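You operate a simulated robot arm through the tools that you are given. There is no shell and no other tool. Be economical: measure what you need, move in short steps, check, and stop when the job is done.

You run a simulated robot arm. Do the job below in one go: nothing can be reset, and whatever is moved stays where it is left.

JOB
Tighten both shower nuts, set 4 bar and 41 degrees, then lift the meter lid.
Fine: bar on the pressure knob, degrees on the mixer knob; the valves stay shut.

It is judged by the outcome, as a careful person would: the job done as asked, and still so three seconds after it is handed in. It fails if anything else is knocked over, pushed out of place, dropped, spilled or broken. Lids that push on must go on centred and level and be pressed home; caps that screw on are set level and turned clockwise until they are tight.

ROBOT AND FRAMES
A 6-joint arm with a two-finger parallel gripper, fixed in place. Base frame: the origin is at the foot of the arm, x ahead of it, y to its left, z up. Lengths are in mm, angles in degrees, forces in N, time in s.
Its first joint turns from -166.0 to 166.0 degrees. Payload 3.91 kg.
The TCP is the grasp point between the finger pads, 30 mm short of the fingertips. In the tool frame z runs along the fingers and y along their closing line. The gripper opens to 110 mm. The fingers are 20 mm wide and 10 mm thick; the gripper's body (48 by 112 mm) begins 55 mm behind the TCP.
Orientation is told as [roll, pitch, yaw] about the base's x, y, z axes, in that order, counted from this pose: with the fingers straight down and closing along the base's y, the tool's x points along the base's -x, its y along +y and its z along -z.

CONTROLS
- The arm moves only by the tool send_rows. Its argument "series" is a list of rows, each an object (a shift or turn left out is 0, a gripper value left out holds the last) with "xyz": the shift along the tool's x, y, z in units of 25 mm (1.0 is 25 mm), a list of three; "dr": the turn, a rotation vector about the tool's x, y, z in units of 6 degrees (1.0 is 6 degrees), a list of three. In form: [{"xyz": [x, y, z], "dr": [ax, ay, az]}, ...]. A call has 1 to 20 rows; each row shifts and turns the commanded pose from where the row before left it, along the tool's axes as they then stand. "hand" is the opening in per cent of the stroke, from 0 (shut) to 100 (fully open), set as the call begins (left out, the last holds). A call with a number of a shift or a turn outside -1 to 1 is refused whole. Rows are played at 5 a second. More than 50 mm and 8.6 degrees between two rows, or a gripper value outside its range, and nothing of the call is played. A pose out of reach is approached as far as the arm can. The call stops where the force on the tool passes 90 N (or 10 N more than at its start, if that is more) or the arm is blocked; 0.2 s more then pass. Each finger travels about 45 mm/s and halts on what it meets, pressing with about 43 N; the grip force reading is that of the motor and also rises with nothing between the fingers. The clock runs only during rows and for 0.2 s after the last one: add rows that do not move to give the fingers time. The reply holds the time, the measured pose of the TCP, the force on the tool along the base axes, the opening and the grip force, in the units named above and with some noise.
- Cameras (640 x 400 px; columns grow to the right, rows downward): "scene" is fixed at [53.8, -494.7, 1674.2]; the picture's right is [0.76, -0.65, 0.00], its down [-0.37, -0.43, -0.83] and it looks along [0.54, 0.63, -0.56] (base axes); focal length 252 px, centre (320, 200). "wrist" rides on the gripper at [-36, 0, -57] in the tool frame; the picture's right is [0.00, -1.00, 0.00], its down [0.97, 0.00, -0.24] and it looks along [0.24, 0.00, 0.97] (tool axes); focal length 218 px, centre (320, 200). There is no depth. A picture from a camera that has moved, and an enlarged one, comes with that camera's place and axes in the base frame and with its lens. The place of the scene camera against the robot may be out by one fixed shift of up to 12 mm in any direction.
- grab_frame(camera): a new picture of that camera. No time passes.
- raise_lower(by): slides the trunk up (or, below 0, down) by that many mm; the arm rides with it, the base frame stays. It gives what a move gives, with no picture.
- inspect(camera, box): a new picture of the part [left, top, right, bottom] of that camera's present view, enlarged. No time passes.
- job_done(): hands the job in; it is judged then, once.

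Go step by step. Nothing tells you positions but the pictures and the camera data: compare them with the known pose of the tool, close in by small moves and look again before you grip or let go. The budget is 120 turns and 76 pictures, counting those below and the enlarged ones. Unless the task says otherwise, let go and move clear before handing in, and close with one line.

The tools are called after ">>>" as a command line: name --argument value ..., lists and objects as JSON in quotes. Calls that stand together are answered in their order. send_rows: Moves the arm, as the interface text tells. Its arguments: {"type":"object","properties":{"series":{"type":"array","items":{"type":"object","properties":{"xyz":{"type":"array","items":{"type":"number"}},"dr":{"type":"array","items":{"type":"number"}}}}},"hand":{"type":"number"}},"required":["series"]} The other tools are called the same way: raise_lower (by) slides the trunk up or down; grab_frame (camera) takes a picture; inspect (camera, box) takes an enlarged picture of a part of a camera's view; job_done () hands the job in.

At the start:

```text
time_s: 0.0
tcp_pos: [335.1, 107.4, 1521.1]
tcp_rot: [0.0, -0.1, -0.1]
force: [-0.5, 0.3, 0.6]
width: 109.9
finger_force: 0.0
trunk travel left (down, up): [-575.0, 35.0]
```

scene: 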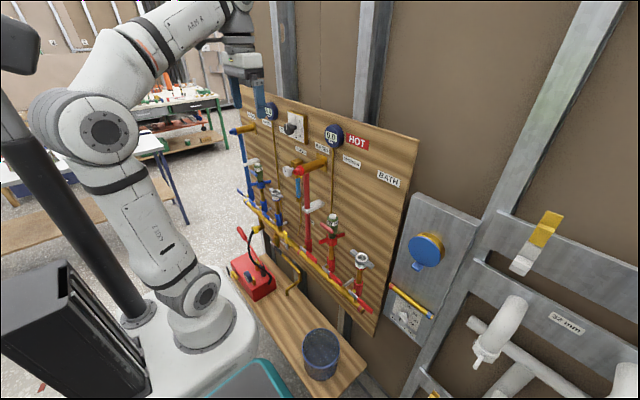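
wrist: 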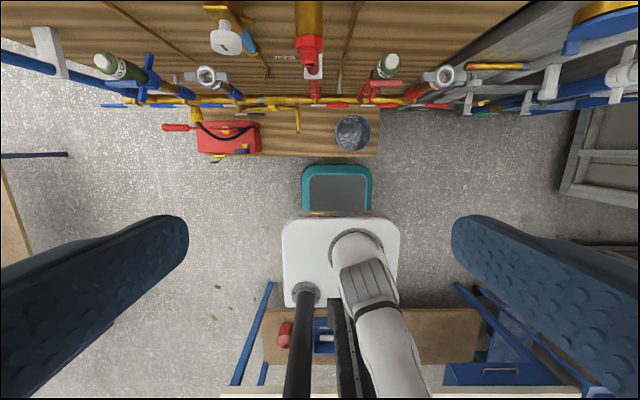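

The board with plumbing stands ahead of the arm. I'll look closer at its labels and parts first.

>>> inspect --camera "scene" --box '[220, 80, 320, 180]'

>>> inspect --camera "scene" --box '[280, 110, 420, 210]'

>>> inspect --camera "scene" --box '[225, 160, 385, 320]'

>>> inspect --camera "scene" --box '[380, 190, 480, 345]'

```text
4.00 times, centred on (270, 130) of scene
camera zoom: at [53.8, -494.7, 1674.2], right [0.76, -0.65, 0.0], down [-0.37, -0.43, -0.83], along [0.54, 0.63, -0.56], focal length 1009 px, centre (520, 480)
```

zoom: 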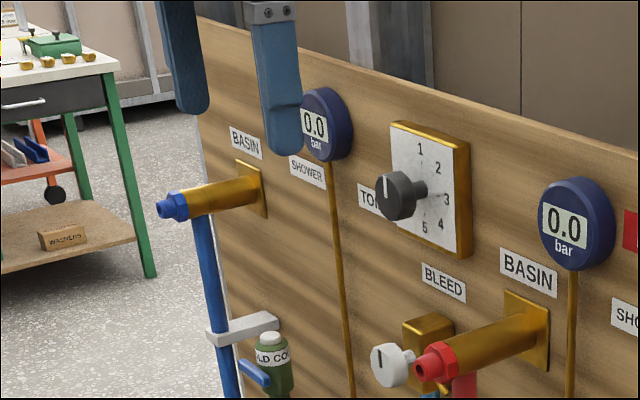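

```text
4.00 times, centred on (350, 160) of scene
camera zoom: at [53.8, -494.7, 1674.2], right [0.76, -0.65, 0.0], down [-0.37, -0.43, -0.83], along [0.54, 0.63, -0.56], focal length 1009 px, centre (200, 360)
```

zoom: 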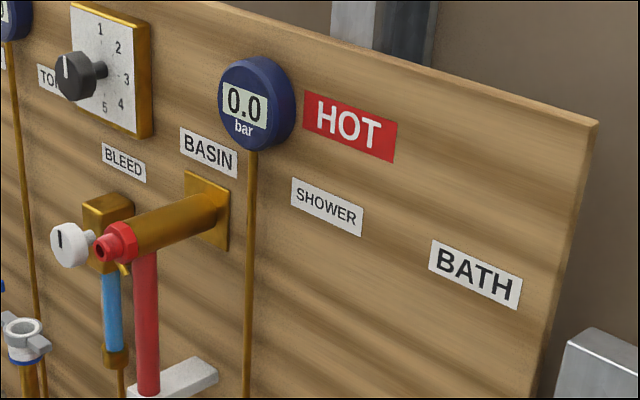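

```text
2.50 times, centred on (305, 240) of scene
camera zoom: at [53.8, -494.7, 1674.2], right [0.76, -0.65, 0.0], down [-0.37, -0.43, -0.83], along [0.54, 0.63, -0.56], focal length 630 px, centre (358, 100)
```

zoom: 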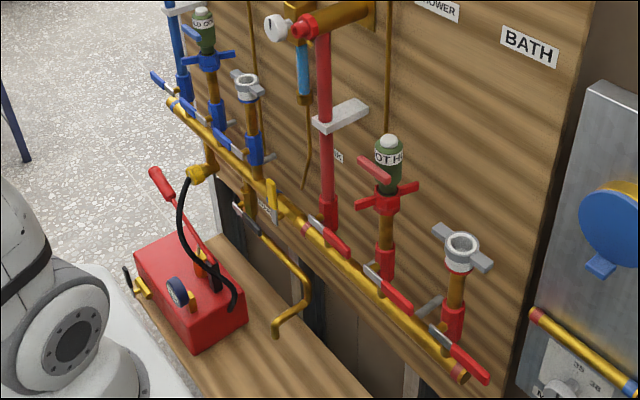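

```text
2.58 times, centred on (430, 268) of scene
camera zoom: at [53.8, -494.7, 1674.2], right [0.76, -0.65, 0.0], down [-0.37, -0.43, -0.83], along [0.54, 0.63, -0.56], focal length 651 px, centre (36, 26)
```

zoom: 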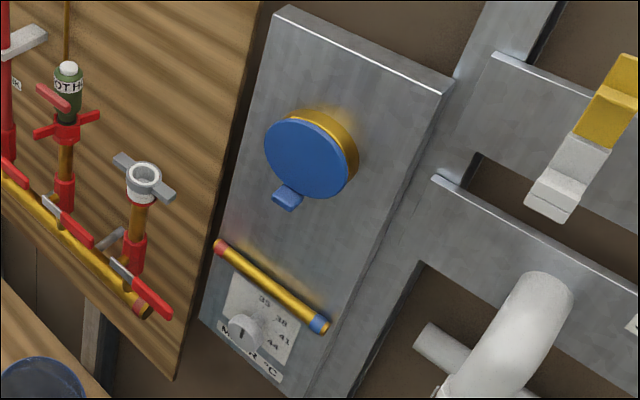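

Hot parts sit around y≈-35, cold ones around y≈440, all near x≈500–560. I'll tilt the tool forward to face the board and look with the wrist camera.

>>> send_rows --series '[{"dr": [0, -1, 0]}, {"dr": [0, -1, 0]}, {"dr": [0, -1, 0]}, {"dr": [0, -1, 0]}, {"dr": [0, -1, 0]}, {"dr": [0, -1, 0]}, {"dr": [0, -1, 0]}, {"dr": [0, -1, 0]}, {"dr": [0, -1, 0]}, {"dr": [0, -1, 0]}, {"dr": [0, -1, 0]}, {"dr": [0, -1, 0]}, {"dr": [0, -1, 0]}, {"dr": [0, -1, 0]}, {"dr": [0, -1, 0]}]'

>>> raise_lower --by -250

>>> grab_frame --camera "wrist"

```text
time_s: 3.2
tcp_pos: [334.5, 106.3, 1521.3]
tcp_rot: [166.7, -89.9, -166.7]
force: [-0.2, 0.0, 0.0]
width: 110.1
finger_force: 0.0
trunk travel left (down, up): [-575.0, 35.0]
```

```text
time_s: 5.8
tcp_pos: [334.5, 106.7, 1270.7]
tcp_rot: [-157.4, -90.0, 157.4]
force: [-0.2, -0.4, 0.0]
width: 110.2
finger_force: 0.1
trunk travel left (down, up): [-325.0, 285.0]
```

```text
69 pictures are left
camera wrist: at [277.6, 106.3, 1307.0], right [0.0, -1.0, 0.0], down [-0.24, 0.0, -0.97], along [0.97, 0.0, -0.24], focal length 218 px, centre (320, 200)
```

wrist: 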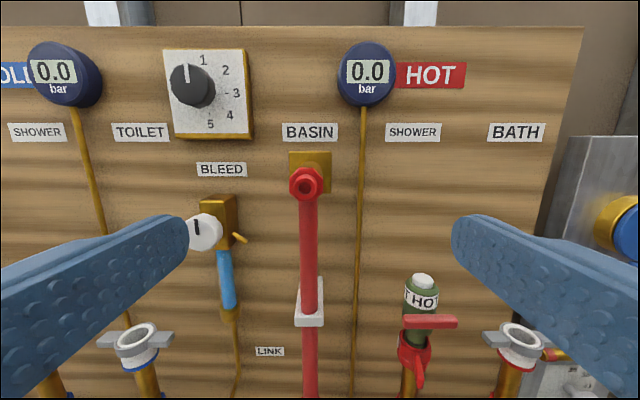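

Good frontal view. Next, get closer to the hot shower union: right and down.

>>> send_rows --series '[{"xyz": [1, -1, 0]}, {"xyz": [1, -1, 0]}, {"xyz": [1, -1, 0]}, {"xyz": [1, -1, 0]}, {"xyz": [1, -1, 0]}, {"xyz": [0, -0.8, 0]}]'

>>> grab_frame --camera "wrist"

>>> inspect --camera "wrist" --box '[240, 150, 400, 250]'

```text
time_s: 6.7
tcp_pos: [318.9, 117.5, 1179.9]
tcp_rot: [-20.4, -88.3, 39.3]
force: [-0.1, -0.8, -1.0]
width: 109.9
finger_force: 0.1
out of reach, approached as far as the arm can: row 4
trunk travel left (down, up): [-325.0, 285.0]
stopped in row 4: the arm was blocked; the commanded pose is now the measured one
```

```text
68 pictures are left
camera wrist: at [266.2, 99.6, 1218.5], right [0.32, -0.95, 0.01], down [-0.25, -0.1, -0.96], along [0.91, 0.31, -0.27], focal length 218 px, centre (320, 200)
```

wrist: 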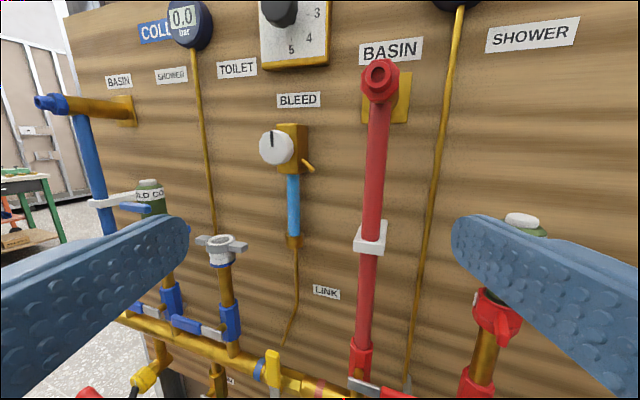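

```text
4.00 times, centred on (320, 200) of wrist
camera zoom: at [266.2, 99.6, 1218.5], right [0.32, -0.95, 0.01], down [-0.25, -0.1, -0.96], along [0.91, 0.31, -0.27], focal length 873 px, centre (320, 200)
```

zoom: 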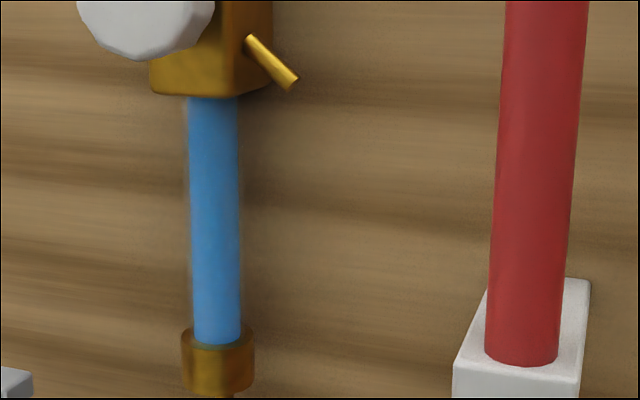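

The arm hit its near-reach limit and yawed. I'll bring it back up and square, forward a bit, then use the trunk for height.

>>> send_rows --series '[{"xyz": [-1, 0, 0], "dr": [0.8, 0, 0]}, {"xyz": [-1, 0, 0], "dr": [0.8, 0, 0]}, {"xyz": [-1, 0, 0.5], "dr": [0.8, 0, 0]}, {"xyz": [0, 0, 0.5], "dr": [0.7, 0, 0]}, {"xyz": [0, -1, 0.5]}, {"xyz": [0, -1, 0.5]}, {"xyz": [0, -1, 0]}, {"xyz": [0, -1, 0]}, {"xyz": [0, -1, 0]}]'

>>> grab_frame --camera "wrist"

```text
time_s: 8.3
tcp_pos: [357.6, 131.0, 1246.4]
tcp_rot: [-29.9, -86.7, 44.7]
force: [-0.4, -1.1, 0.2]
width: 110.0
finger_force: 0.0
trunk travel left (down, up): [-325.0, 285.0]
stopped in row 8: the arm was blocked; the commanded pose is now the measured one
```

```text
66 pictures are left
camera wrist: at [305.0, 116.9, 1286.0], right [0.25, -0.97, 0.03], down [-0.27, -0.1, -0.96], along [0.93, 0.24, -0.29], focal length 218 px, centre (320, 200)
```

wrist: 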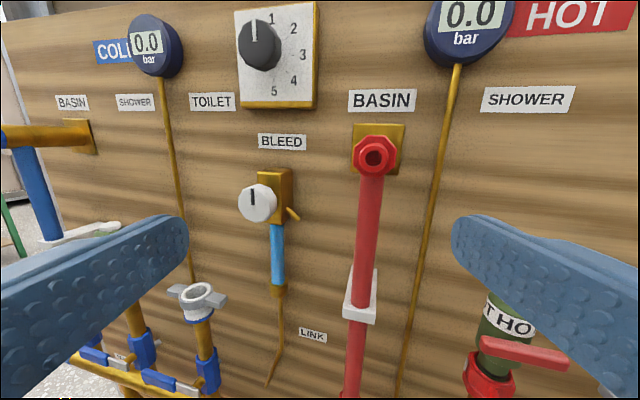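

The arm blocked again; check the posture in the scene view.

>>> grab_frame --camera "scene"

```text
65 pictures are left
```

scene: 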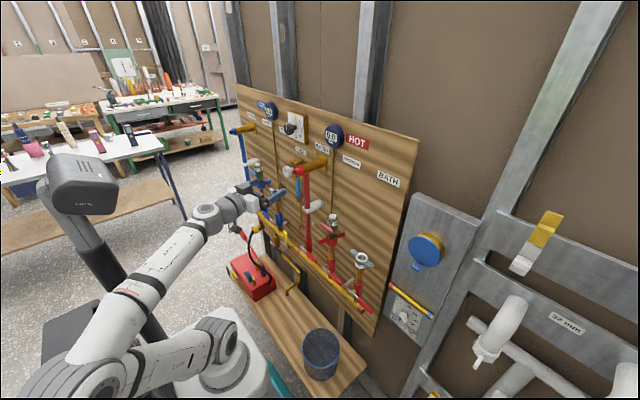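

The wrist is being pulled into the shoulder's dead zone. I'll tip the tool back down, which puts the wrist further out, and work from above for the nuts.

>>> send_rows --series '[{"dr": [0, 1, 0]}, {"dr": [0, 1, 0]}, {"dr": [0, 1, 0]}, {"dr": [0, 1, 0]}, {"dr": [0, 1, 0]}, {"dr": [0, 1, 0]}, {"dr": [0, 1, 0]}, {"dr": [0, 1, 0]}, {"dr": [0, 1, 0]}, {"dr": [0, 1, 0]}, {"dr": [0, 1, 0]}, {"dr": [0, 1, 0]}, {"dr": [0, 1, 0]}, {"dr": [0, 1, 0]}]'

```text
time_s: 11.3
tcp_pos: [360.2, 126.6, 1247.2]
tcp_rot: [-1.6, -3.1, 14.3]
force: [0.4, -0.1, 0.1]
width: 110.0
finger_force: 0.0
trunk travel left (down, up): [-325.0, 285.0]
```

>>> send_rows --series '[{"dr": [0, 0, 0.8]}, {"dr": [0, 0, 0.8]}, {"dr": [0, -0.2, 0.8]}, {"xyz": [0, -1, 0]}, {"xyz": [0, -1, 0]}, {"xyz": [0, -1, 0]}, {"xyz": [0, -1, 0]}, {"xyz": [0, -1, 0]}, {"xyz": [0, -1, 0]}, {"dr": [0, -1, 0]}, {"dr": [0, -1, 0]}, {"dr": [0, -1, 0]}, {"dr": [0, -1, 0]}, {"dr": [0, -1, 0]}, {"dr": [0, -1, 0]}, {"dr": [0, -1, 0]}]'

>>> grab_frame --camera "wrist"

```text
time_s: 14.9
tcp_pos: [405.7, -27.5, 1201.9]
tcp_rot: [0.7, -38.6, -0.2]
force: [0.0, -0.6, 0.0]
width: 110.0
finger_force: 0.0
trunk travel left (down, up): [-325.0, 285.0]
stopped in row 16: the arm was blocked; the commanded pose is now the measured one
```

```text
64 pictures are left
camera wrist: at [398.8, -28.1, 1268.9], right [0.0, -1.0, -0.01], down [-0.91, 0.0, -0.42], along [0.42, 0.01, -0.91], focal length 218 px, centre (320, 200)
```

wrist: 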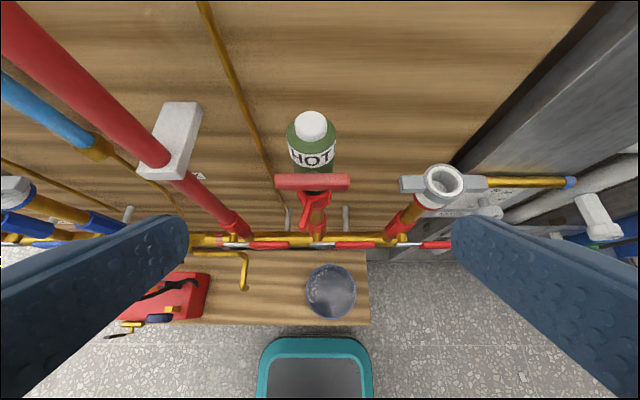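

>>> inspect --camera "wrist" --box '[256, 100, 384, 260]'

>>> grab_frame --camera "scene"

>>> inspect --camera "scene" --box '[290, 200, 370, 250]'

>>> inspect --camera "scene" --box '[230, 150, 310, 230]'

```text
2.50 times, centred on (320, 180) of wrist
camera zoom: at [398.8, -28.1, 1268.9], right [0.0, -1.0, -0.01], down [-0.91, 0.0, -0.42], along [0.42, 0.01, -0.91], focal length 546 px, centre (320, 250)
```

zoom: 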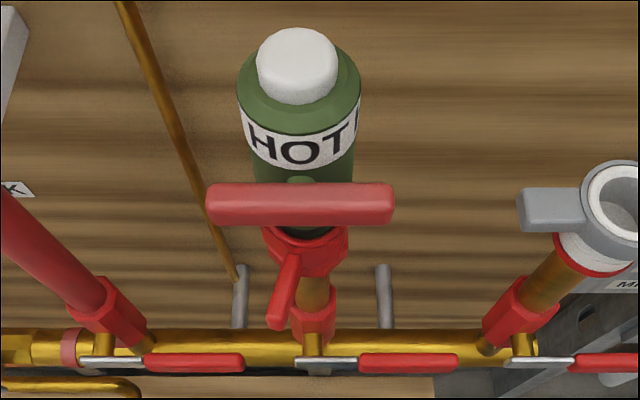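

```text
62 pictures are left
```

scene: 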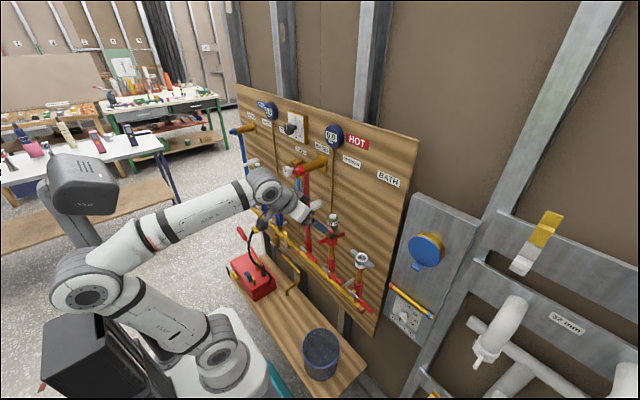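

```text
8.00 times, centred on (330, 225) of scene
camera zoom: at [53.8, -494.7, 1674.2], right [0.76, -0.65, 0.0], down [-0.37, -0.43, -0.83], along [0.54, 0.63, -0.56], focal length 2017 px, centre (240, 0)
```

zoom: 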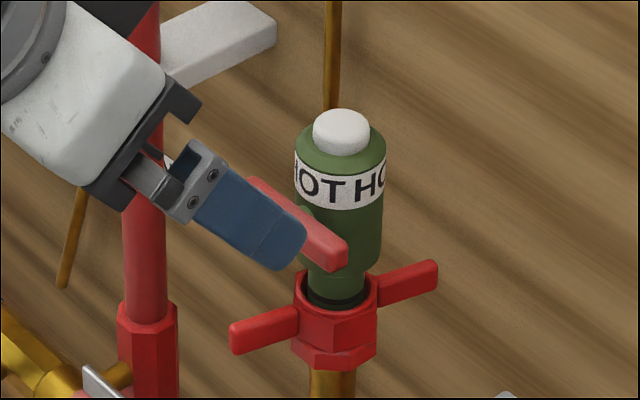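

```text
5.00 times, centred on (270, 190) of scene
camera zoom: at [53.8, -494.7, 1674.2], right [0.76, -0.65, 0.0], down [-0.37, -0.43, -0.83], along [0.54, 0.63, -0.56], focal length 1261 px, centre (570, 250)
```

zoom: 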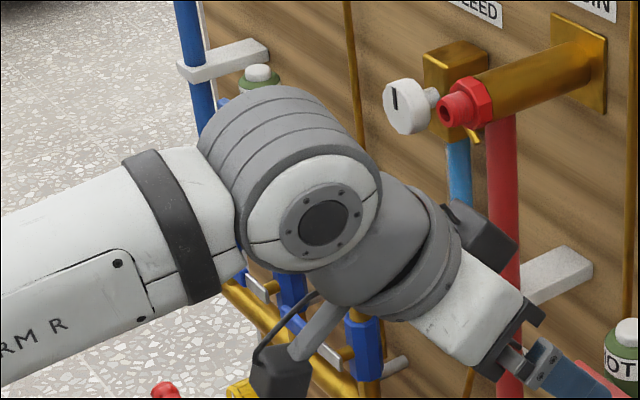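

The red winged nut on the hot shower sits near (512,-21,1047), its front wing pointing at me; a red bar handle is above it. I lower the trunk for a closer look at the nut.

>>> raise_lower --by -110

>>> send_rows --series '[{"dr": [0, -0.5, 0]}, {"dr": [0, -0.5, 0]}]'

>>> grab_frame --camera "wrist"

>>> grab_frame --camera "scene"

```text
time_s: 16.3
tcp_pos: [417.3, -29.1, 1076.5]
tcp_rot: [0.9, -36.1, -0.3]
force: [-0.3, 0.2, 0.0]
width: 109.9
finger_force: 0.0
trunk travel left (down, up): [-215.0, 395.0]
```

```text
time_s: 16.9
tcp_pos: [432.3, -29.4, 1059.7]
tcp_rot: [1.5, -39.5, -0.6]
force: [-0.6, -0.6, -0.3]
width: 109.8
finger_force: 0.1
trunk travel left (down, up): [-215.0, 395.0]
```

```text
59 pictures are left
camera wrist: at [423.6, -30.4, 1126.3], right [0.01, -1.0, -0.02], down [-0.9, 0.0, -0.43], along [0.43, 0.02, -0.9], focal length 218 px, centre (320, 200)
```

wrist: 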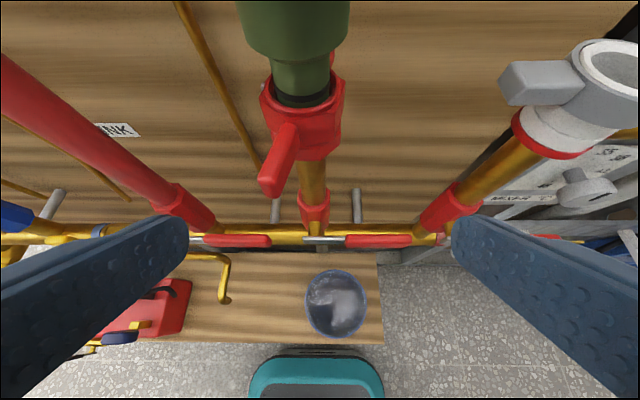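

```text
58 pictures are left
```

scene: 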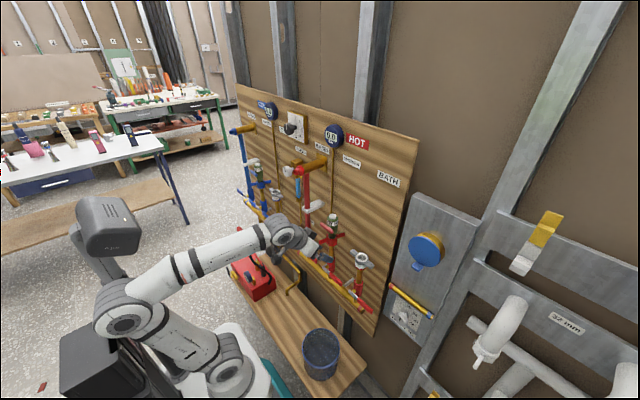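

>>> inspect --camera "scene" --box '[240, 190, 368, 290]'

```text
4.00 times, centred on (304, 240) of scene
camera zoom: at [53.8, -494.7, 1674.2], right [0.76, -0.65, 0.0], down [-0.37, -0.43, -0.83], along [0.54, 0.63, -0.56], focal length 1009 px, centre (384, 40)
```

zoom: 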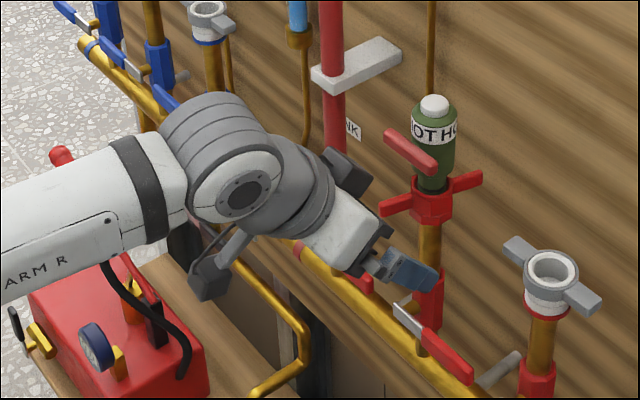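

>>> send_rows --series '[{"xyz": [0, 0, 0]}, {"xyz": [0, 0, 0]}, {"xyz": [0, 0, 0]}]'

```text
time_s: 17.7
tcp_pos: [430.7, -31.7, 1060.7]
tcp_rot: [1.5, -39.5, -0.9]
force: [-0.6, 0.3, -0.2]
width: 110.2
finger_force: 0.2
trunk travel left (down, up): [-215.0, 395.0]
```

>>> send_rows --series '[{"xyz": [-0.385, 0, 0.318]}, {"xyz": [0, 0, 0]}]'

>>> send_rows --series '[{"dr": [0, -0.5, 0]}, {"dr": [0, -0.5, 0]}, {"xyz": [0, 0, 0]}]'

```text
time_s: 18.3
tcp_pos: [435.2, -31.1, 1072.2]
tcp_rot: [1.1, -41.2, -1.0]
force: [-0.4, -0.4, -0.1]
width: 110.0
finger_force: 0.1
trunk travel left (down, up): [-215.0, 395.0]
```

```text
time_s: 19.1
tcp_pos: [448.4, -30.0, 1055.6]
tcp_rot: [1.8, -44.7, -1.0]
force: [-1.0, 0.2, -0.4]
width: 109.7
finger_force: 0.0
trunk travel left (down, up): [-215.0, 395.0]
```

Position and pitch are coupling, so some joint is at its limit. I'll move the arm up relative to the trunk, then lower the trunk, to open the arm's posture.

>>> send_rows --series '[{"xyz": [-0.7, 0, -0.7]}, {"xyz": [-0.7, 0, -0.7]}, {"xyz": [-0.7, 0, -0.7]}, {"xyz": [-0.7, 0, -0.7]}, {"xyz": [0, 0, 0]}]'

>>> grab_frame --camera "scene"

```text
time_s: 20.3
tcp_pos: [427.8, -30.1, 1173.4]
tcp_rot: [1.2, -47.6, -0.9]
force: [0.3, 0.0, -0.4]
width: 110.0
finger_force: 0.0
trunk travel left (down, up): [-215.0, 395.0]
```

```text
56 pictures are left
```

scene: 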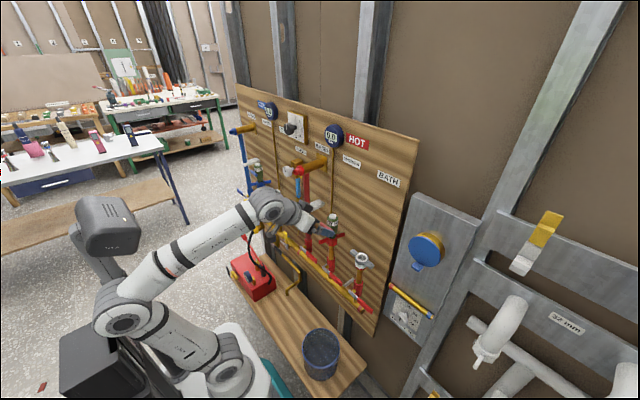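

>>> raise_lower --by -120

>>> send_rows --series '[{"dr": [0, -0.5, 0]}, {"dr": [0, -0.5, 0]}, {"xyz": [0, 0, 0]}]'

```text
time_s: 21.3
tcp_pos: [408.6, -29.0, 934.5]
tcp_rot: [4.5, -26.7, -3.1]
force: [-0.5, -0.1, 0.8]
width: 110.1
finger_force: 0.0
trunk travel left (down, up): [-138.0, 472.0]
stopped: the arm was blocked; the commanded pose is now the measured one
```

```text
time_s: 22.1
tcp_pos: [420.9, -30.6, 915.1]
tcp_rot: [5.0, -30.3, -3.6]
force: [0.3, 0.9, -0.6]
width: 110.1
finger_force: 0.1
trunk travel left (down, up): [-138.0, 472.0]
```

>>> grab_frame --camera "scene"

>>> grab_frame --camera "wrist"

```text
55 pictures are left
```

scene: 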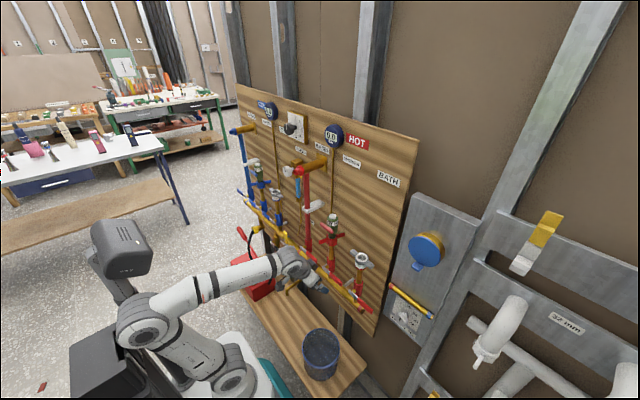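

```text
54 pictures are left
camera wrist: at [423.4, -34.8, 982.3], right [-0.02, -1.0, -0.08], down [-0.96, 0.04, -0.28], along [0.29, 0.07, -0.96], focal length 218 px, centre (320, 200)
```

wrist: 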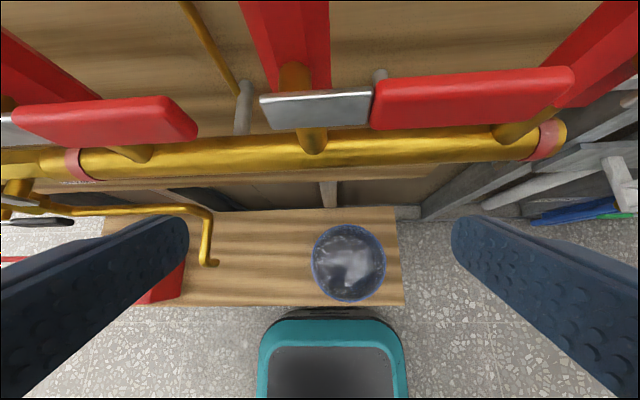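

The elbow was resting against the black cabinet behind as the trunk went down. I raise the trunk instead so the elbow clears it.

>>> raise_lower --by 330

>>> send_rows --series '[{"dr": [0, -0.5, 0]}, {"dr": [0, -0.5, 0]}, {"xyz": [0, 0, 0]}]'

>>> grab_frame --camera "scene"

```text
time_s: 25.3
tcp_pos: [411.7, -29.4, 1264.2]
tcp_rot: [4.6, -34.1, -3.5]
force: [-0.4, -0.1, -0.1]
width: 109.8
finger_force: 0.1
trunk travel left (down, up): [-468.0, 142.0]
```

```text
time_s: 26.1
tcp_pos: [411.5, -29.6, 1263.3]
tcp_rot: [4.9, -40.2, -4.2]
force: [-0.2, 0.4, 0.5]
width: 110.1
finger_force: 0.1
trunk travel left (down, up): [-468.0, 142.0]
```

```text
53 pictures are left
```

scene: 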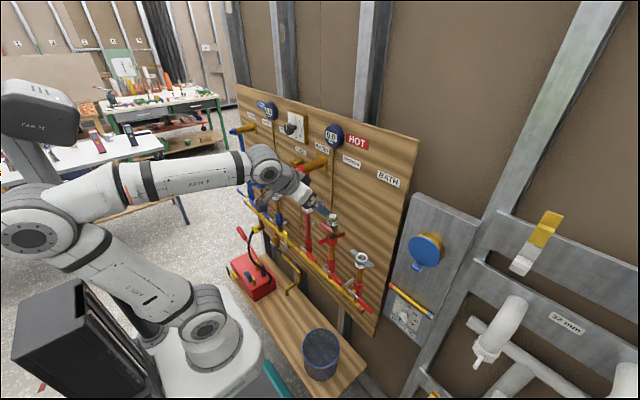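

The arm now follows commands exactly. I square the roll, yaw to align with the front wing, narrow the fingers and look.

>>> send_rows --hand 32 --series '[{"dr": [0.59, 0, -0.49]}, {"dr": [0.6, 0, 0.73]}, {"dr": [0.6, 0, 0.73]}, {"dr": [0.6, 0, 0.73]}, {"xyz": [0.64, 0, 0.77]}, {"xyz": [0.64, 0, 0.77]}, {"xyz": [0.64, 0, 0.77]}, {"xyz": [0.64, 0, 0.77]}, {"xyz": [0, 0, 0]}]'

>>> grab_frame --camera "wrist"

```text
time_s: 28.1
tcp_pos: [414.1, -31.7, 1164.7]
tcp_rot: [-0.6, -40.5, -17.5]
force: [1.7, 0.2, 0.0]
width: 34.8
finger_force: 0.0
trunk travel left (down, up): [-468.0, 142.0]
```

```text
52 pictures are left
camera wrist: at [404.4, -28.1, 1231.4], right [-0.31, -0.95, 0.01], down [-0.85, 0.27, -0.45], along [0.42, -0.15, -0.89], focal length 218 px, centre (320, 200)
```

wrist: 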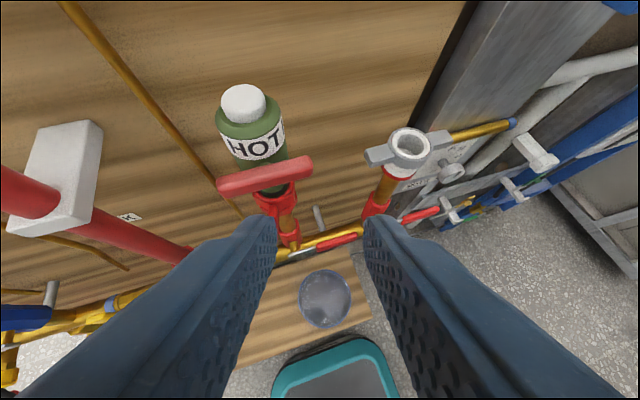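

>>> send_rows --series '[{"xyz": [0.5, 0.51, 0.54]}, {"xyz": [0.5, 0.51, 0.54]}, {"xyz": [0.5, 0.51, 0.54]}, {"xyz": [0, 0, 0]}]'

>>> grab_frame --camera "wrist"

>>> inspect --camera "scene" --box '[280, 190, 376, 250]'

```text
time_s: 29.1
tcp_pos: [422.7, 5.6, 1108.3]
tcp_rot: [-0.7, -40.4, -17.5]
force: [-0.1, -0.2, 0.7]
width: 35.5
finger_force: 0.1
trunk travel left (down, up): [-468.0, 142.0]
```

```text
51 pictures are left
camera wrist: at [414.5, 9.5, 1175.4], right [-0.31, -0.95, 0.01], down [-0.85, 0.27, -0.45], along [0.42, -0.15, -0.89], focal length 218 px, centre (320, 200)
```

wrist: 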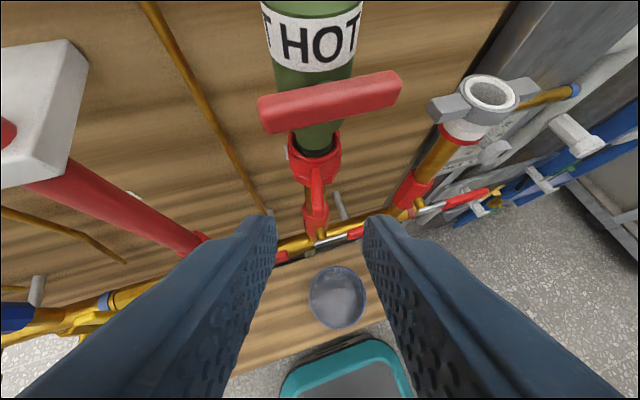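

```text
6.67 times, centred on (328, 220) of scene
camera zoom: at [53.8, -494.7, 1674.2], right [0.76, -0.65, 0.0], down [-0.37, -0.43, -0.83], along [0.54, 0.63, -0.56], focal length 1681 px, centre (267, 67)
```

zoom: 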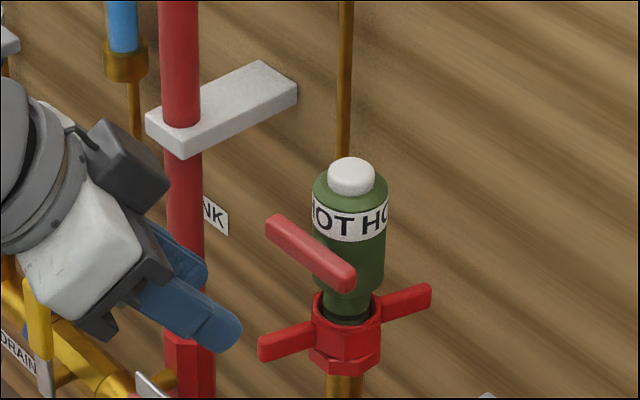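

The wing is centred between the fingers. Advance along the tool axis to straddle it.

>>> send_rows --series '[{"xyz": [0, 0, 0.5]}, {"xyz": [0, 0, 0.5]}, {"xyz": [0, 0, 0.5]}, {"xyz": [0, 0, 0.5]}, {"xyz": [0, 0, 0.3]}, {"xyz": [0, 0, 0]}]'

>>> grab_frame --camera "wrist"

>>> inspect --camera "scene" --box '[290, 205, 370, 255]'

```text
time_s: 30.5
tcp_pos: [458.7, -6.0, 1064.5]
tcp_rot: [-0.7, -40.4, -17.5]
force: [0.4, 0.2, -0.1]
width: 35.4
finger_force: 0.2
trunk travel left (down, up): [-468.0, 142.0]
```

```text
49 pictures are left
camera wrist: at [449.5, -2.8, 1131.1], right [-0.31, -0.95, 0.01], down [-0.85, 0.27, -0.45], along [0.42, -0.15, -0.89], focal length 218 px, centre (320, 200)
```

wrist: 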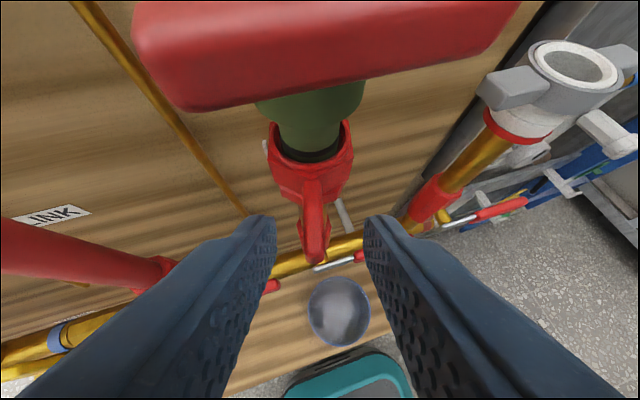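

```text
8.00 times, centred on (330, 230) of scene
camera zoom: at [53.8, -494.7, 1674.2], right [0.76, -0.65, 0.0], down [-0.37, -0.43, -0.83], along [0.54, 0.63, -0.56], focal length 2017 px, centre (240, -40)
```

zoom: 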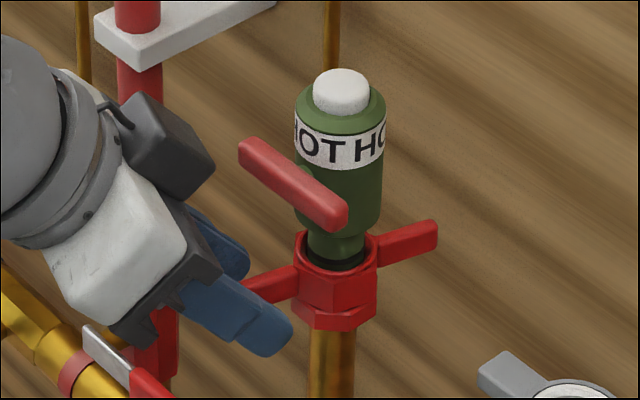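

Wing is straddled. Close the slack a little and turn clockwise (seen from above) along the arc by 30°, watching forces.

>>> send_rows --hand 18 --series '[{"xyz": [0, 0, 0]}, {"xyz": [0, 0, 0]}, {"xyz": [-0.009, 0.232, 0.008], "dr": [0.64, 0, 0.77]}, {"xyz": [-0.009, 0.232, 0.008], "dr": [0.64, 0, 0.77]}, {"xyz": [-0.009, 0.232, 0.008], "dr": [0.64, 0, 0.77]}, {"xyz": [-0.009, 0.232, 0.008], "dr": [0.64, 0, 0.77]}, {"xyz": [-0.009, 0.232, 0.008], "dr": [0.64, 0, 0.77]}, {"xyz": [0, 0, 0]}]'

>>> inspect --camera "scene" --box '[290, 205, 370, 255]'

>>> grab_frame --camera "wrist"

```text
time_s: 32.3
tcp_pos: [474.6, 18.5, 1064.4]
tcp_rot: [-0.1, -40.6, -47.9]
force: [0.5, 0.4, -0.5]
width: 19.9
finger_force: 0.1
trunk travel left (down, up): [-468.0, 142.0]
```

```text
8.00 times, centred on (330, 230) of scene
camera zoom: at [53.8, -494.7, 1674.2], right [0.76, -0.65, 0.0], down [-0.37, -0.43, -0.83], along [0.54, 0.63, -0.56], focal length 2017 px, centre (240, -40)
```

zoom: 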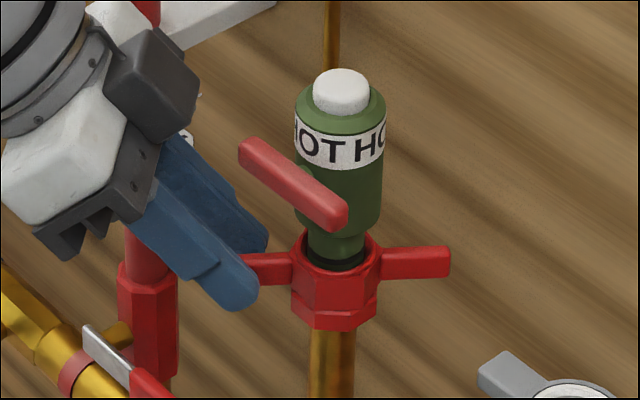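

```text
46 pictures are left
camera wrist: at [468.1, 25.2, 1130.1], right [-0.74, -0.67, 0.0], down [-0.6, 0.66, -0.45], along [0.3, -0.34, -0.89], focal length 218 px, centre (320, 200)
```

wrist: 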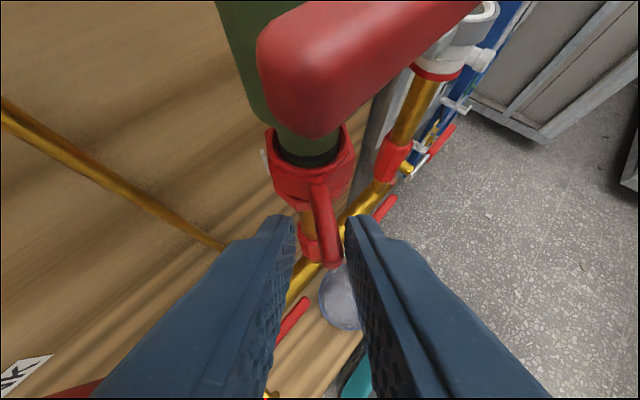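

The nut turned about 20° easily. The riser pipe limits this side, so I retreat, square the yaw, close the fingers and push the wing on with the tips.

>>> send_rows --series '[{"xyz": [0, 0, -0.8]}, {"xyz": [0, 0, -0.8]}, {"xyz": [0, 0, -0.8]}, {"dr": [-0.64, 0, -0.77]}, {"dr": [-0.64, 0, -0.77]}, {"dr": [-0.64, 0, -0.77]}, {"dr": [-0.64, 0, -0.77]}, {"dr": [-0.64, 0, -0.77]}, {"dr": [-0.64, 0, -0.77]}, {"dr": [-0.64, 0, -0.77]}, {"dr": [-0.64, 0, -0.77]}, {"xyz": [0, 0, 0]}]' --hand 18

>>> send_rows --series '[{"xyz": [0.33, -0.77, 0.03]}, {"xyz": [0.33, -0.77, 0.03]}, {"xyz": [0.33, -0.77, 0.03]}, {"xyz": [0, 0, 0]}]' --hand 0

>>> grab_frame --camera "wrist"

```text
time_s: 34.9
tcp_pos: [448.4, 46.8, 1109.5]
tcp_rot: [-0.8, -40.2, 0.7]
force: [0.7, -0.3, -0.5]
width: 19.7
finger_force: 0.2
trunk travel left (down, up): [-468.0, 142.0]
```

```text
time_s: 35.9
tcp_pos: [429.3, -10.9, 1090.8]
tcp_rot: [-1.0, -40.2, 0.7]
force: [0.0, 0.0, -0.6]
width: 0.0
finger_force: 37.4
trunk travel left (down, up): [-468.0, 142.0]
```

```text
45 pictures are left
camera wrist: at [420.4, -10.1, 1158.6], right [0.0, -1.0, 0.01], down [-0.9, -0.01, -0.44], along [0.44, -0.01, -0.9], focal length 218 px, centre (320, 200)
```

wrist: 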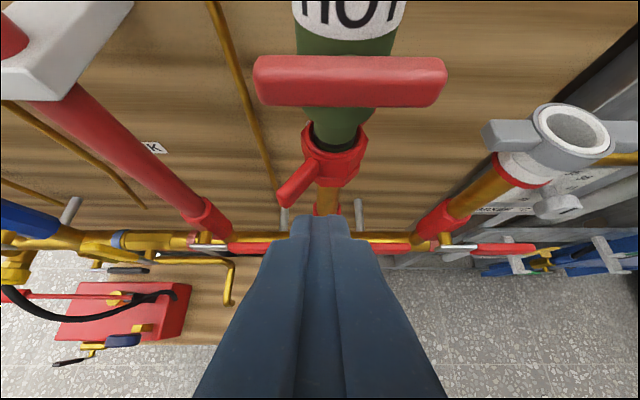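

>>> send_rows --series '[{"xyz": [0, 0, 0.6]}, {"xyz": [0, 0, 0.64]}, {"xyz": [0, 0, 0]}, {"xyz": [-0.065, 0.208, 0.055]}, {"xyz": [-0.065, 0.208, 0.055]}, {"xyz": [-0.105, 0.18, 0.09]}, {"xyz": [-0.105, 0.18, 0.09]}, {"xyz": [-0.135, 0.138, 0.114]}, {"xyz": [-0.135, 0.138, 0.114]}, {"xyz": [-0.164, 0.086, 0.138]}, {"xyz": [-0.164, 0.086, 0.138]}, {"xyz": [0, 0, 0]}]'

>>> inspect --camera "scene" --box '[290, 205, 370, 255]'

>>> grab_frame --camera "wrist"

```text
time_s: 38.5
tcp_pos: [481.3, 18.2, 1068.4]
tcp_rot: [-1.0, -40.3, 0.6]
force: [0.0, 0.0, 0.0]
width: 0.0
finger_force: 37.8
trunk travel left (down, up): [-468.0, 142.0]
```

```text
8.00 times, centred on (330, 230) of scene
camera zoom: at [53.8, -494.7, 1674.2], right [0.76, -0.65, 0.0], down [-0.37, -0.43, -0.83], along [0.54, 0.63, -0.56], focal length 2017 px, centre (240, -40)
```

zoom: 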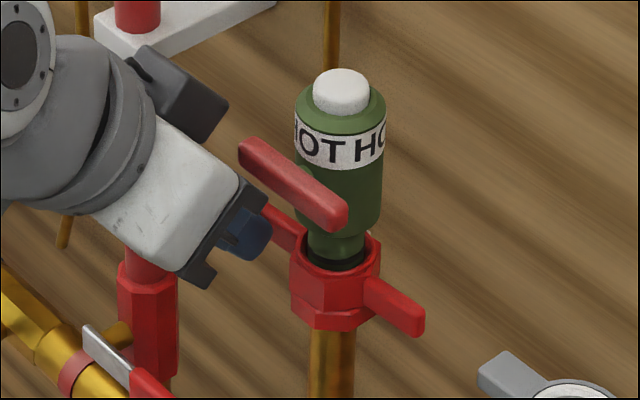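

```text
43 pictures are left
camera wrist: at [471.9, 20.4, 1135.4], right [0.0, -1.0, 0.01], down [-0.9, -0.01, -0.44], along [0.44, -0.01, -0.9], focal length 218 px, centre (320, 200)
```

wrist: 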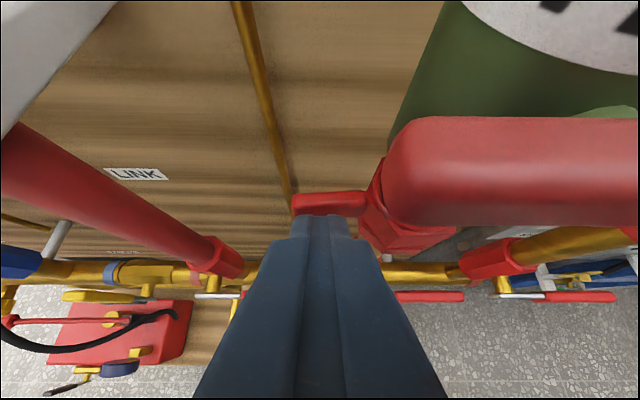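

The wing is now parallel to the board, with no end-stop yet. Push it a bit further toward the board, staying left of the bar handle.

>>> send_rows --series '[{"xyz": [0, 0.36, 0]}, {"xyz": [-0.153, 0, 0.129]}, {"xyz": [-0.153, 0, 0.129]}, {"xyz": [-0.153, 0, 0.129]}, {"xyz": [-0.153, 0, 0.129]}, {"xyz": [-0.153, 0, 0.129]}, {"xyz": [-0.153, 0, 0.129]}, {"xyz": [0, 0, 0]}]'

>>> grab_frame --camera "wrist"

>>> inspect --camera "scene" --box '[290, 205, 370, 255]'

```text
time_s: 39.8
tcp_pos: [484.4, 27.5, 1066.2]
tcp_rot: [-1.4, -39.1, 0.8]
force: [-64.1, 6.1, 23.9]
width: 0.0
finger_force: 37.6
trunk travel left (down, up): [-468.0, 142.0]
stopped in row 6: the force on the tool passed its limit (the readings are from after the stop); the commanded pose is now the measured one
```

```text
42 pictures are left
camera wrist: at [477.4, 29.4, 1132.7], right [0.0, -1.0, 0.02], down [-0.9, 0.0, -0.43], along [0.43, -0.02, -0.9], focal length 218 px, centre (320, 200)
```

wrist: 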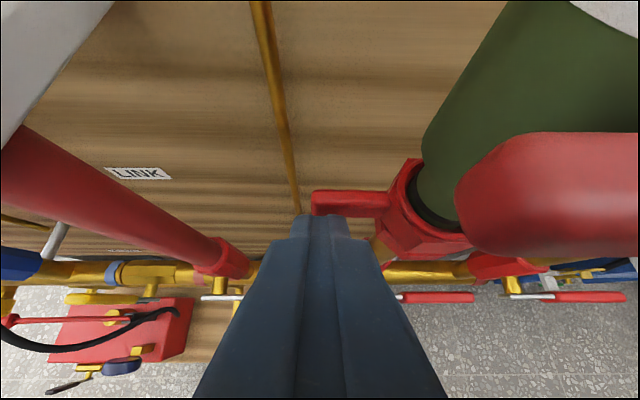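

```text
8.00 times, centred on (330, 230) of scene
camera zoom: at [53.8, -494.7, 1674.2], right [0.76, -0.65, 0.0], down [-0.37, -0.43, -0.83], along [0.54, 0.63, -0.56], focal length 2017 px, centre (240, -40)
```

zoom: 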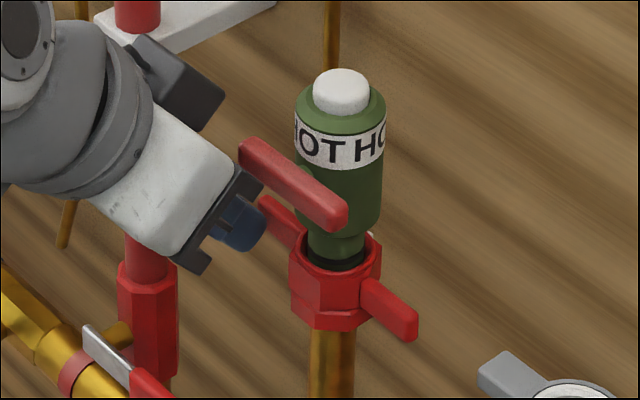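

The nut ran into its stop with the wings parallel to the board (force ~65–90 N): hot shower nut is tight, clockwise confirmed. Now retreat and traverse to the cold side.

>>> send_rows --series '[{"xyz": [0, 0, -1]}, {"xyz": [0, 0, -1]}, {"xyz": [0, 0, -1]}, {"xyz": [0, 0, -1]}, {"xyz": [0, 1, 0]}, {"xyz": [0, 1, 0]}, {"xyz": [0, 1, 0]}, {"xyz": [0, 1, 0]}, {"xyz": [0, 1, 0]}, {"xyz": [0, 1, 0]}, {"xyz": [0, 1, 0]}, {"xyz": [0, 1, 0]}, {"xyz": [0, 1, 0]}, {"xyz": [0, 1, 0]}, {"xyz": [0, 1, 0]}, {"xyz": [0, 1, 0]}, {"xyz": [0, 1, 0]}, {"xyz": [0, 0, 0]}]' --hand 0

>>> grab_frame --camera "wrist"

```text
time_s: 43.6
tcp_pos: [434.2, 355.4, 1134.4]
tcp_rot: [-1.2, -39.1, 0.6]
force: [-1.0, 0.1, -0.4]
width: 0.0
finger_force: 37.6
trunk travel left (down, up): [-468.0, 142.0]
```

```text
40 pictures are left
camera wrist: at [427.2, 356.5, 1202.5], right [0.0, -1.0, 0.02], down [-0.9, 0.0, -0.43], along [0.43, -0.02, -0.9], focal length 218 px, centre (320, 200)
```

wrist: 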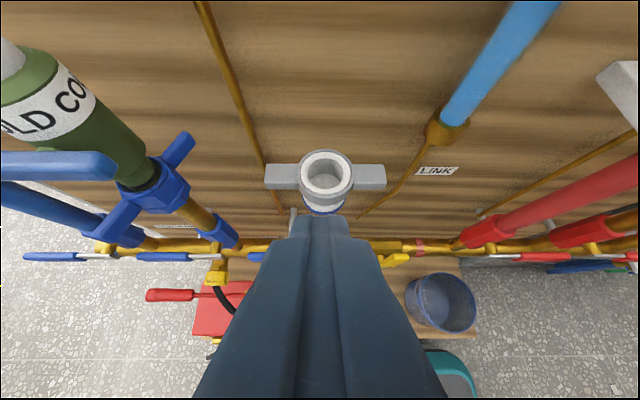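

Cold shower nut seen near (513,489); its front wing points about 150°. Move over in front of it and look again.

>>> send_rows --series '[{"xyz": [0, 1, 0]}, {"xyz": [0, 1, 0]}, {"xyz": [0, 1, 0]}, {"xyz": [0, 1, 0]}, {"xyz": [0, 0.9, 0]}, {"xyz": [0, 0, 0]}]'

>>> grab_frame --camera "wrist"

>>> grab_frame --camera "scene"

```text
time_s: 45.0
tcp_pos: [435.4, 478.4, 1133.3]
tcp_rot: [-1.2, -39.2, 0.6]
force: [0.4, 0.1, 0.1]
width: 0.0
finger_force: 37.5
trunk travel left (down, up): [-468.0, 142.0]
```

```text
39 pictures are left
camera wrist: at [427.5, 478.6, 1199.3], right [0.0, -1.0, 0.02], down [-0.91, 0.0, -0.43], along [0.43, -0.02, -0.9], focal length 218 px, centre (320, 200)
```

wrist: 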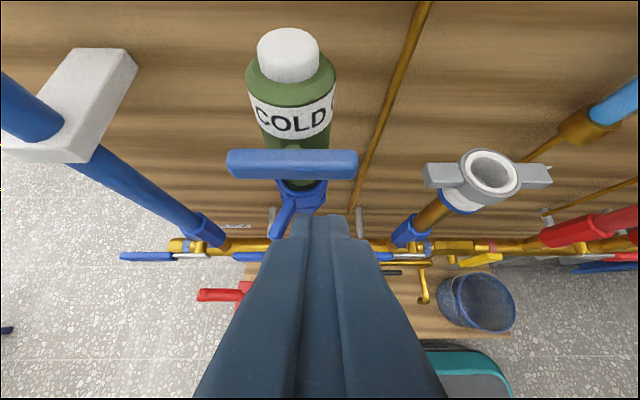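

```text
38 pictures are left
```

scene: 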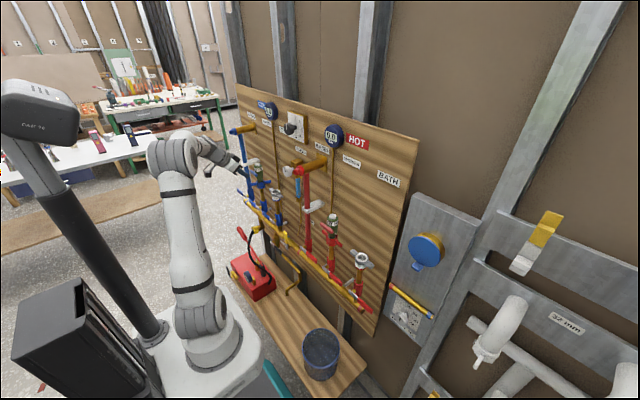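

Front wing at ~160°, same shape as the hot one. I go in and push it round the same way.

>>> send_rows --series '[{"xyz": [0.65, 0.12, -0.02]}, {"xyz": [0.66, 0.12, -0.02]}, {"xyz": [0, 0, 0.8]}, {"xyz": [0, 0, 0.8]}, {"xyz": [0, 0, 0.8]}, {"xyz": [0, 0, 0]}]'

>>> grab_frame --camera "wrist"

```text
time_s: 46.4
tcp_pos: [448.3, 480.5, 1067.3]
tcp_rot: [-1.3, -39.0, 0.6]
force: [-0.1, -0.1, -0.5]
width: 0.0
finger_force: 37.4
trunk travel left (down, up): [-468.0, 142.0]
```

```text
37 pictures are left
camera wrist: at [439.9, 481.9, 1133.9], right [0.0, -1.0, 0.02], down [-0.91, 0.0, -0.43], along [0.43, -0.02, -0.9], focal length 218 px, centre (320, 200)
```

wrist: 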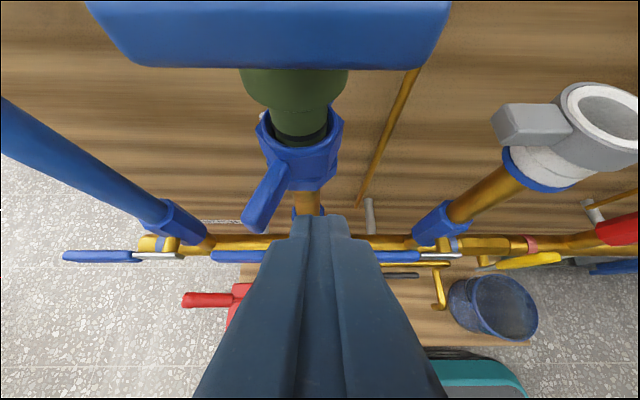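

>>> send_rows --series '[{"xyz": [-0.078, 0.45, 0.063]}, {"xyz": [-0.078, 0.45, 0.063]}, {"xyz": [-0.067, 0.208, 0.054]}, {"xyz": [-0.067, 0.208, 0.054]}, {"xyz": [-0.107, 0.182, 0.087]}, {"xyz": [-0.107, 0.182, 0.087]}, {"xyz": [-0.14, 0.138, 0.113]}, {"xyz": [-0.14, 0.138, 0.113]}, {"xyz": [-0.13, 0.074, 0.106]}, {"xyz": [-0.13, 0.074, 0.106]}, {"xyz": [0, 0, 0]}]'

>>> grab_frame --camera "wrist"

```text
time_s: 48.8
tcp_pos: [480.1, 534.1, 1064.5]
tcp_rot: [-1.1, -39.1, 0.6]
force: [0.1, -0.1, 0.0]
width: 0.1
finger_force: 37.8
trunk travel left (down, up): [-468.0, 142.0]
```

```text
36 pictures are left
camera wrist: at [472.6, 535.4, 1132.4], right [0.0, -1.0, 0.02], down [-0.91, 0.0, -0.43], along [0.43, -0.02, -0.9], focal length 218 px, centre (320, 200)
```

wrist: 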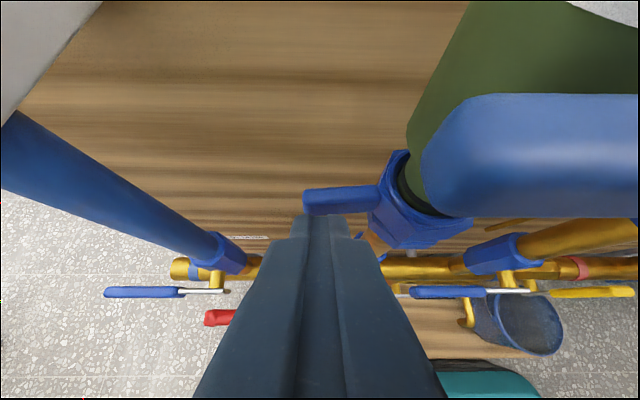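

Nearly parallel to the board; now push straight in at the wing end until it stops.

>>> send_rows --series '[{"xyz": [-0.155, 0, 0.126]}, {"xyz": [-0.155, 0, 0.126]}, {"xyz": [-0.155, 0, 0.126]}, {"xyz": [-0.155, 0, 0.126]}, {"xyz": [-0.155, 0, 0.126]}, {"xyz": [0, 0, 0]}]'

>>> grab_frame --camera "wrist"

```text
time_s: 50.0
tcp_pos: [485.7, 536.2, 1065.3]
tcp_rot: [-1.2, -38.4, 1.0]
force: [-46.6, -7.6, 10.1]
width: 0.0
finger_force: 37.6
trunk travel left (down, up): [-468.0, 142.0]
stopped in row 5: the force on the tool passed its limit (the readings are from after the stop); the commanded pose is now the measured one
```

```text
35 pictures are left
camera wrist: at [478.3, 536.9, 1132.3], right [0.0, -1.0, 0.02], down [-0.91, -0.01, -0.41], along [0.41, -0.01, -0.91], focal length 218 px, centre (320, 200)
```

wrist: 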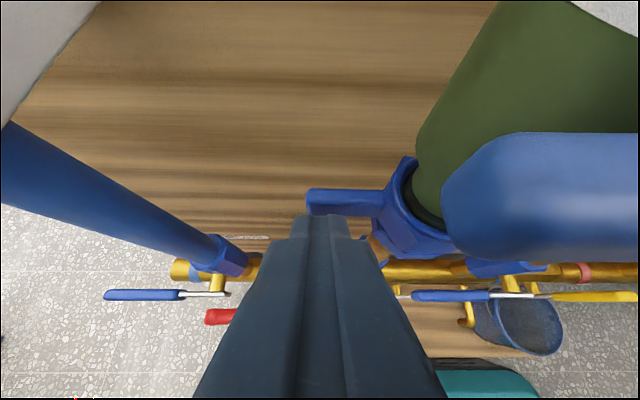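

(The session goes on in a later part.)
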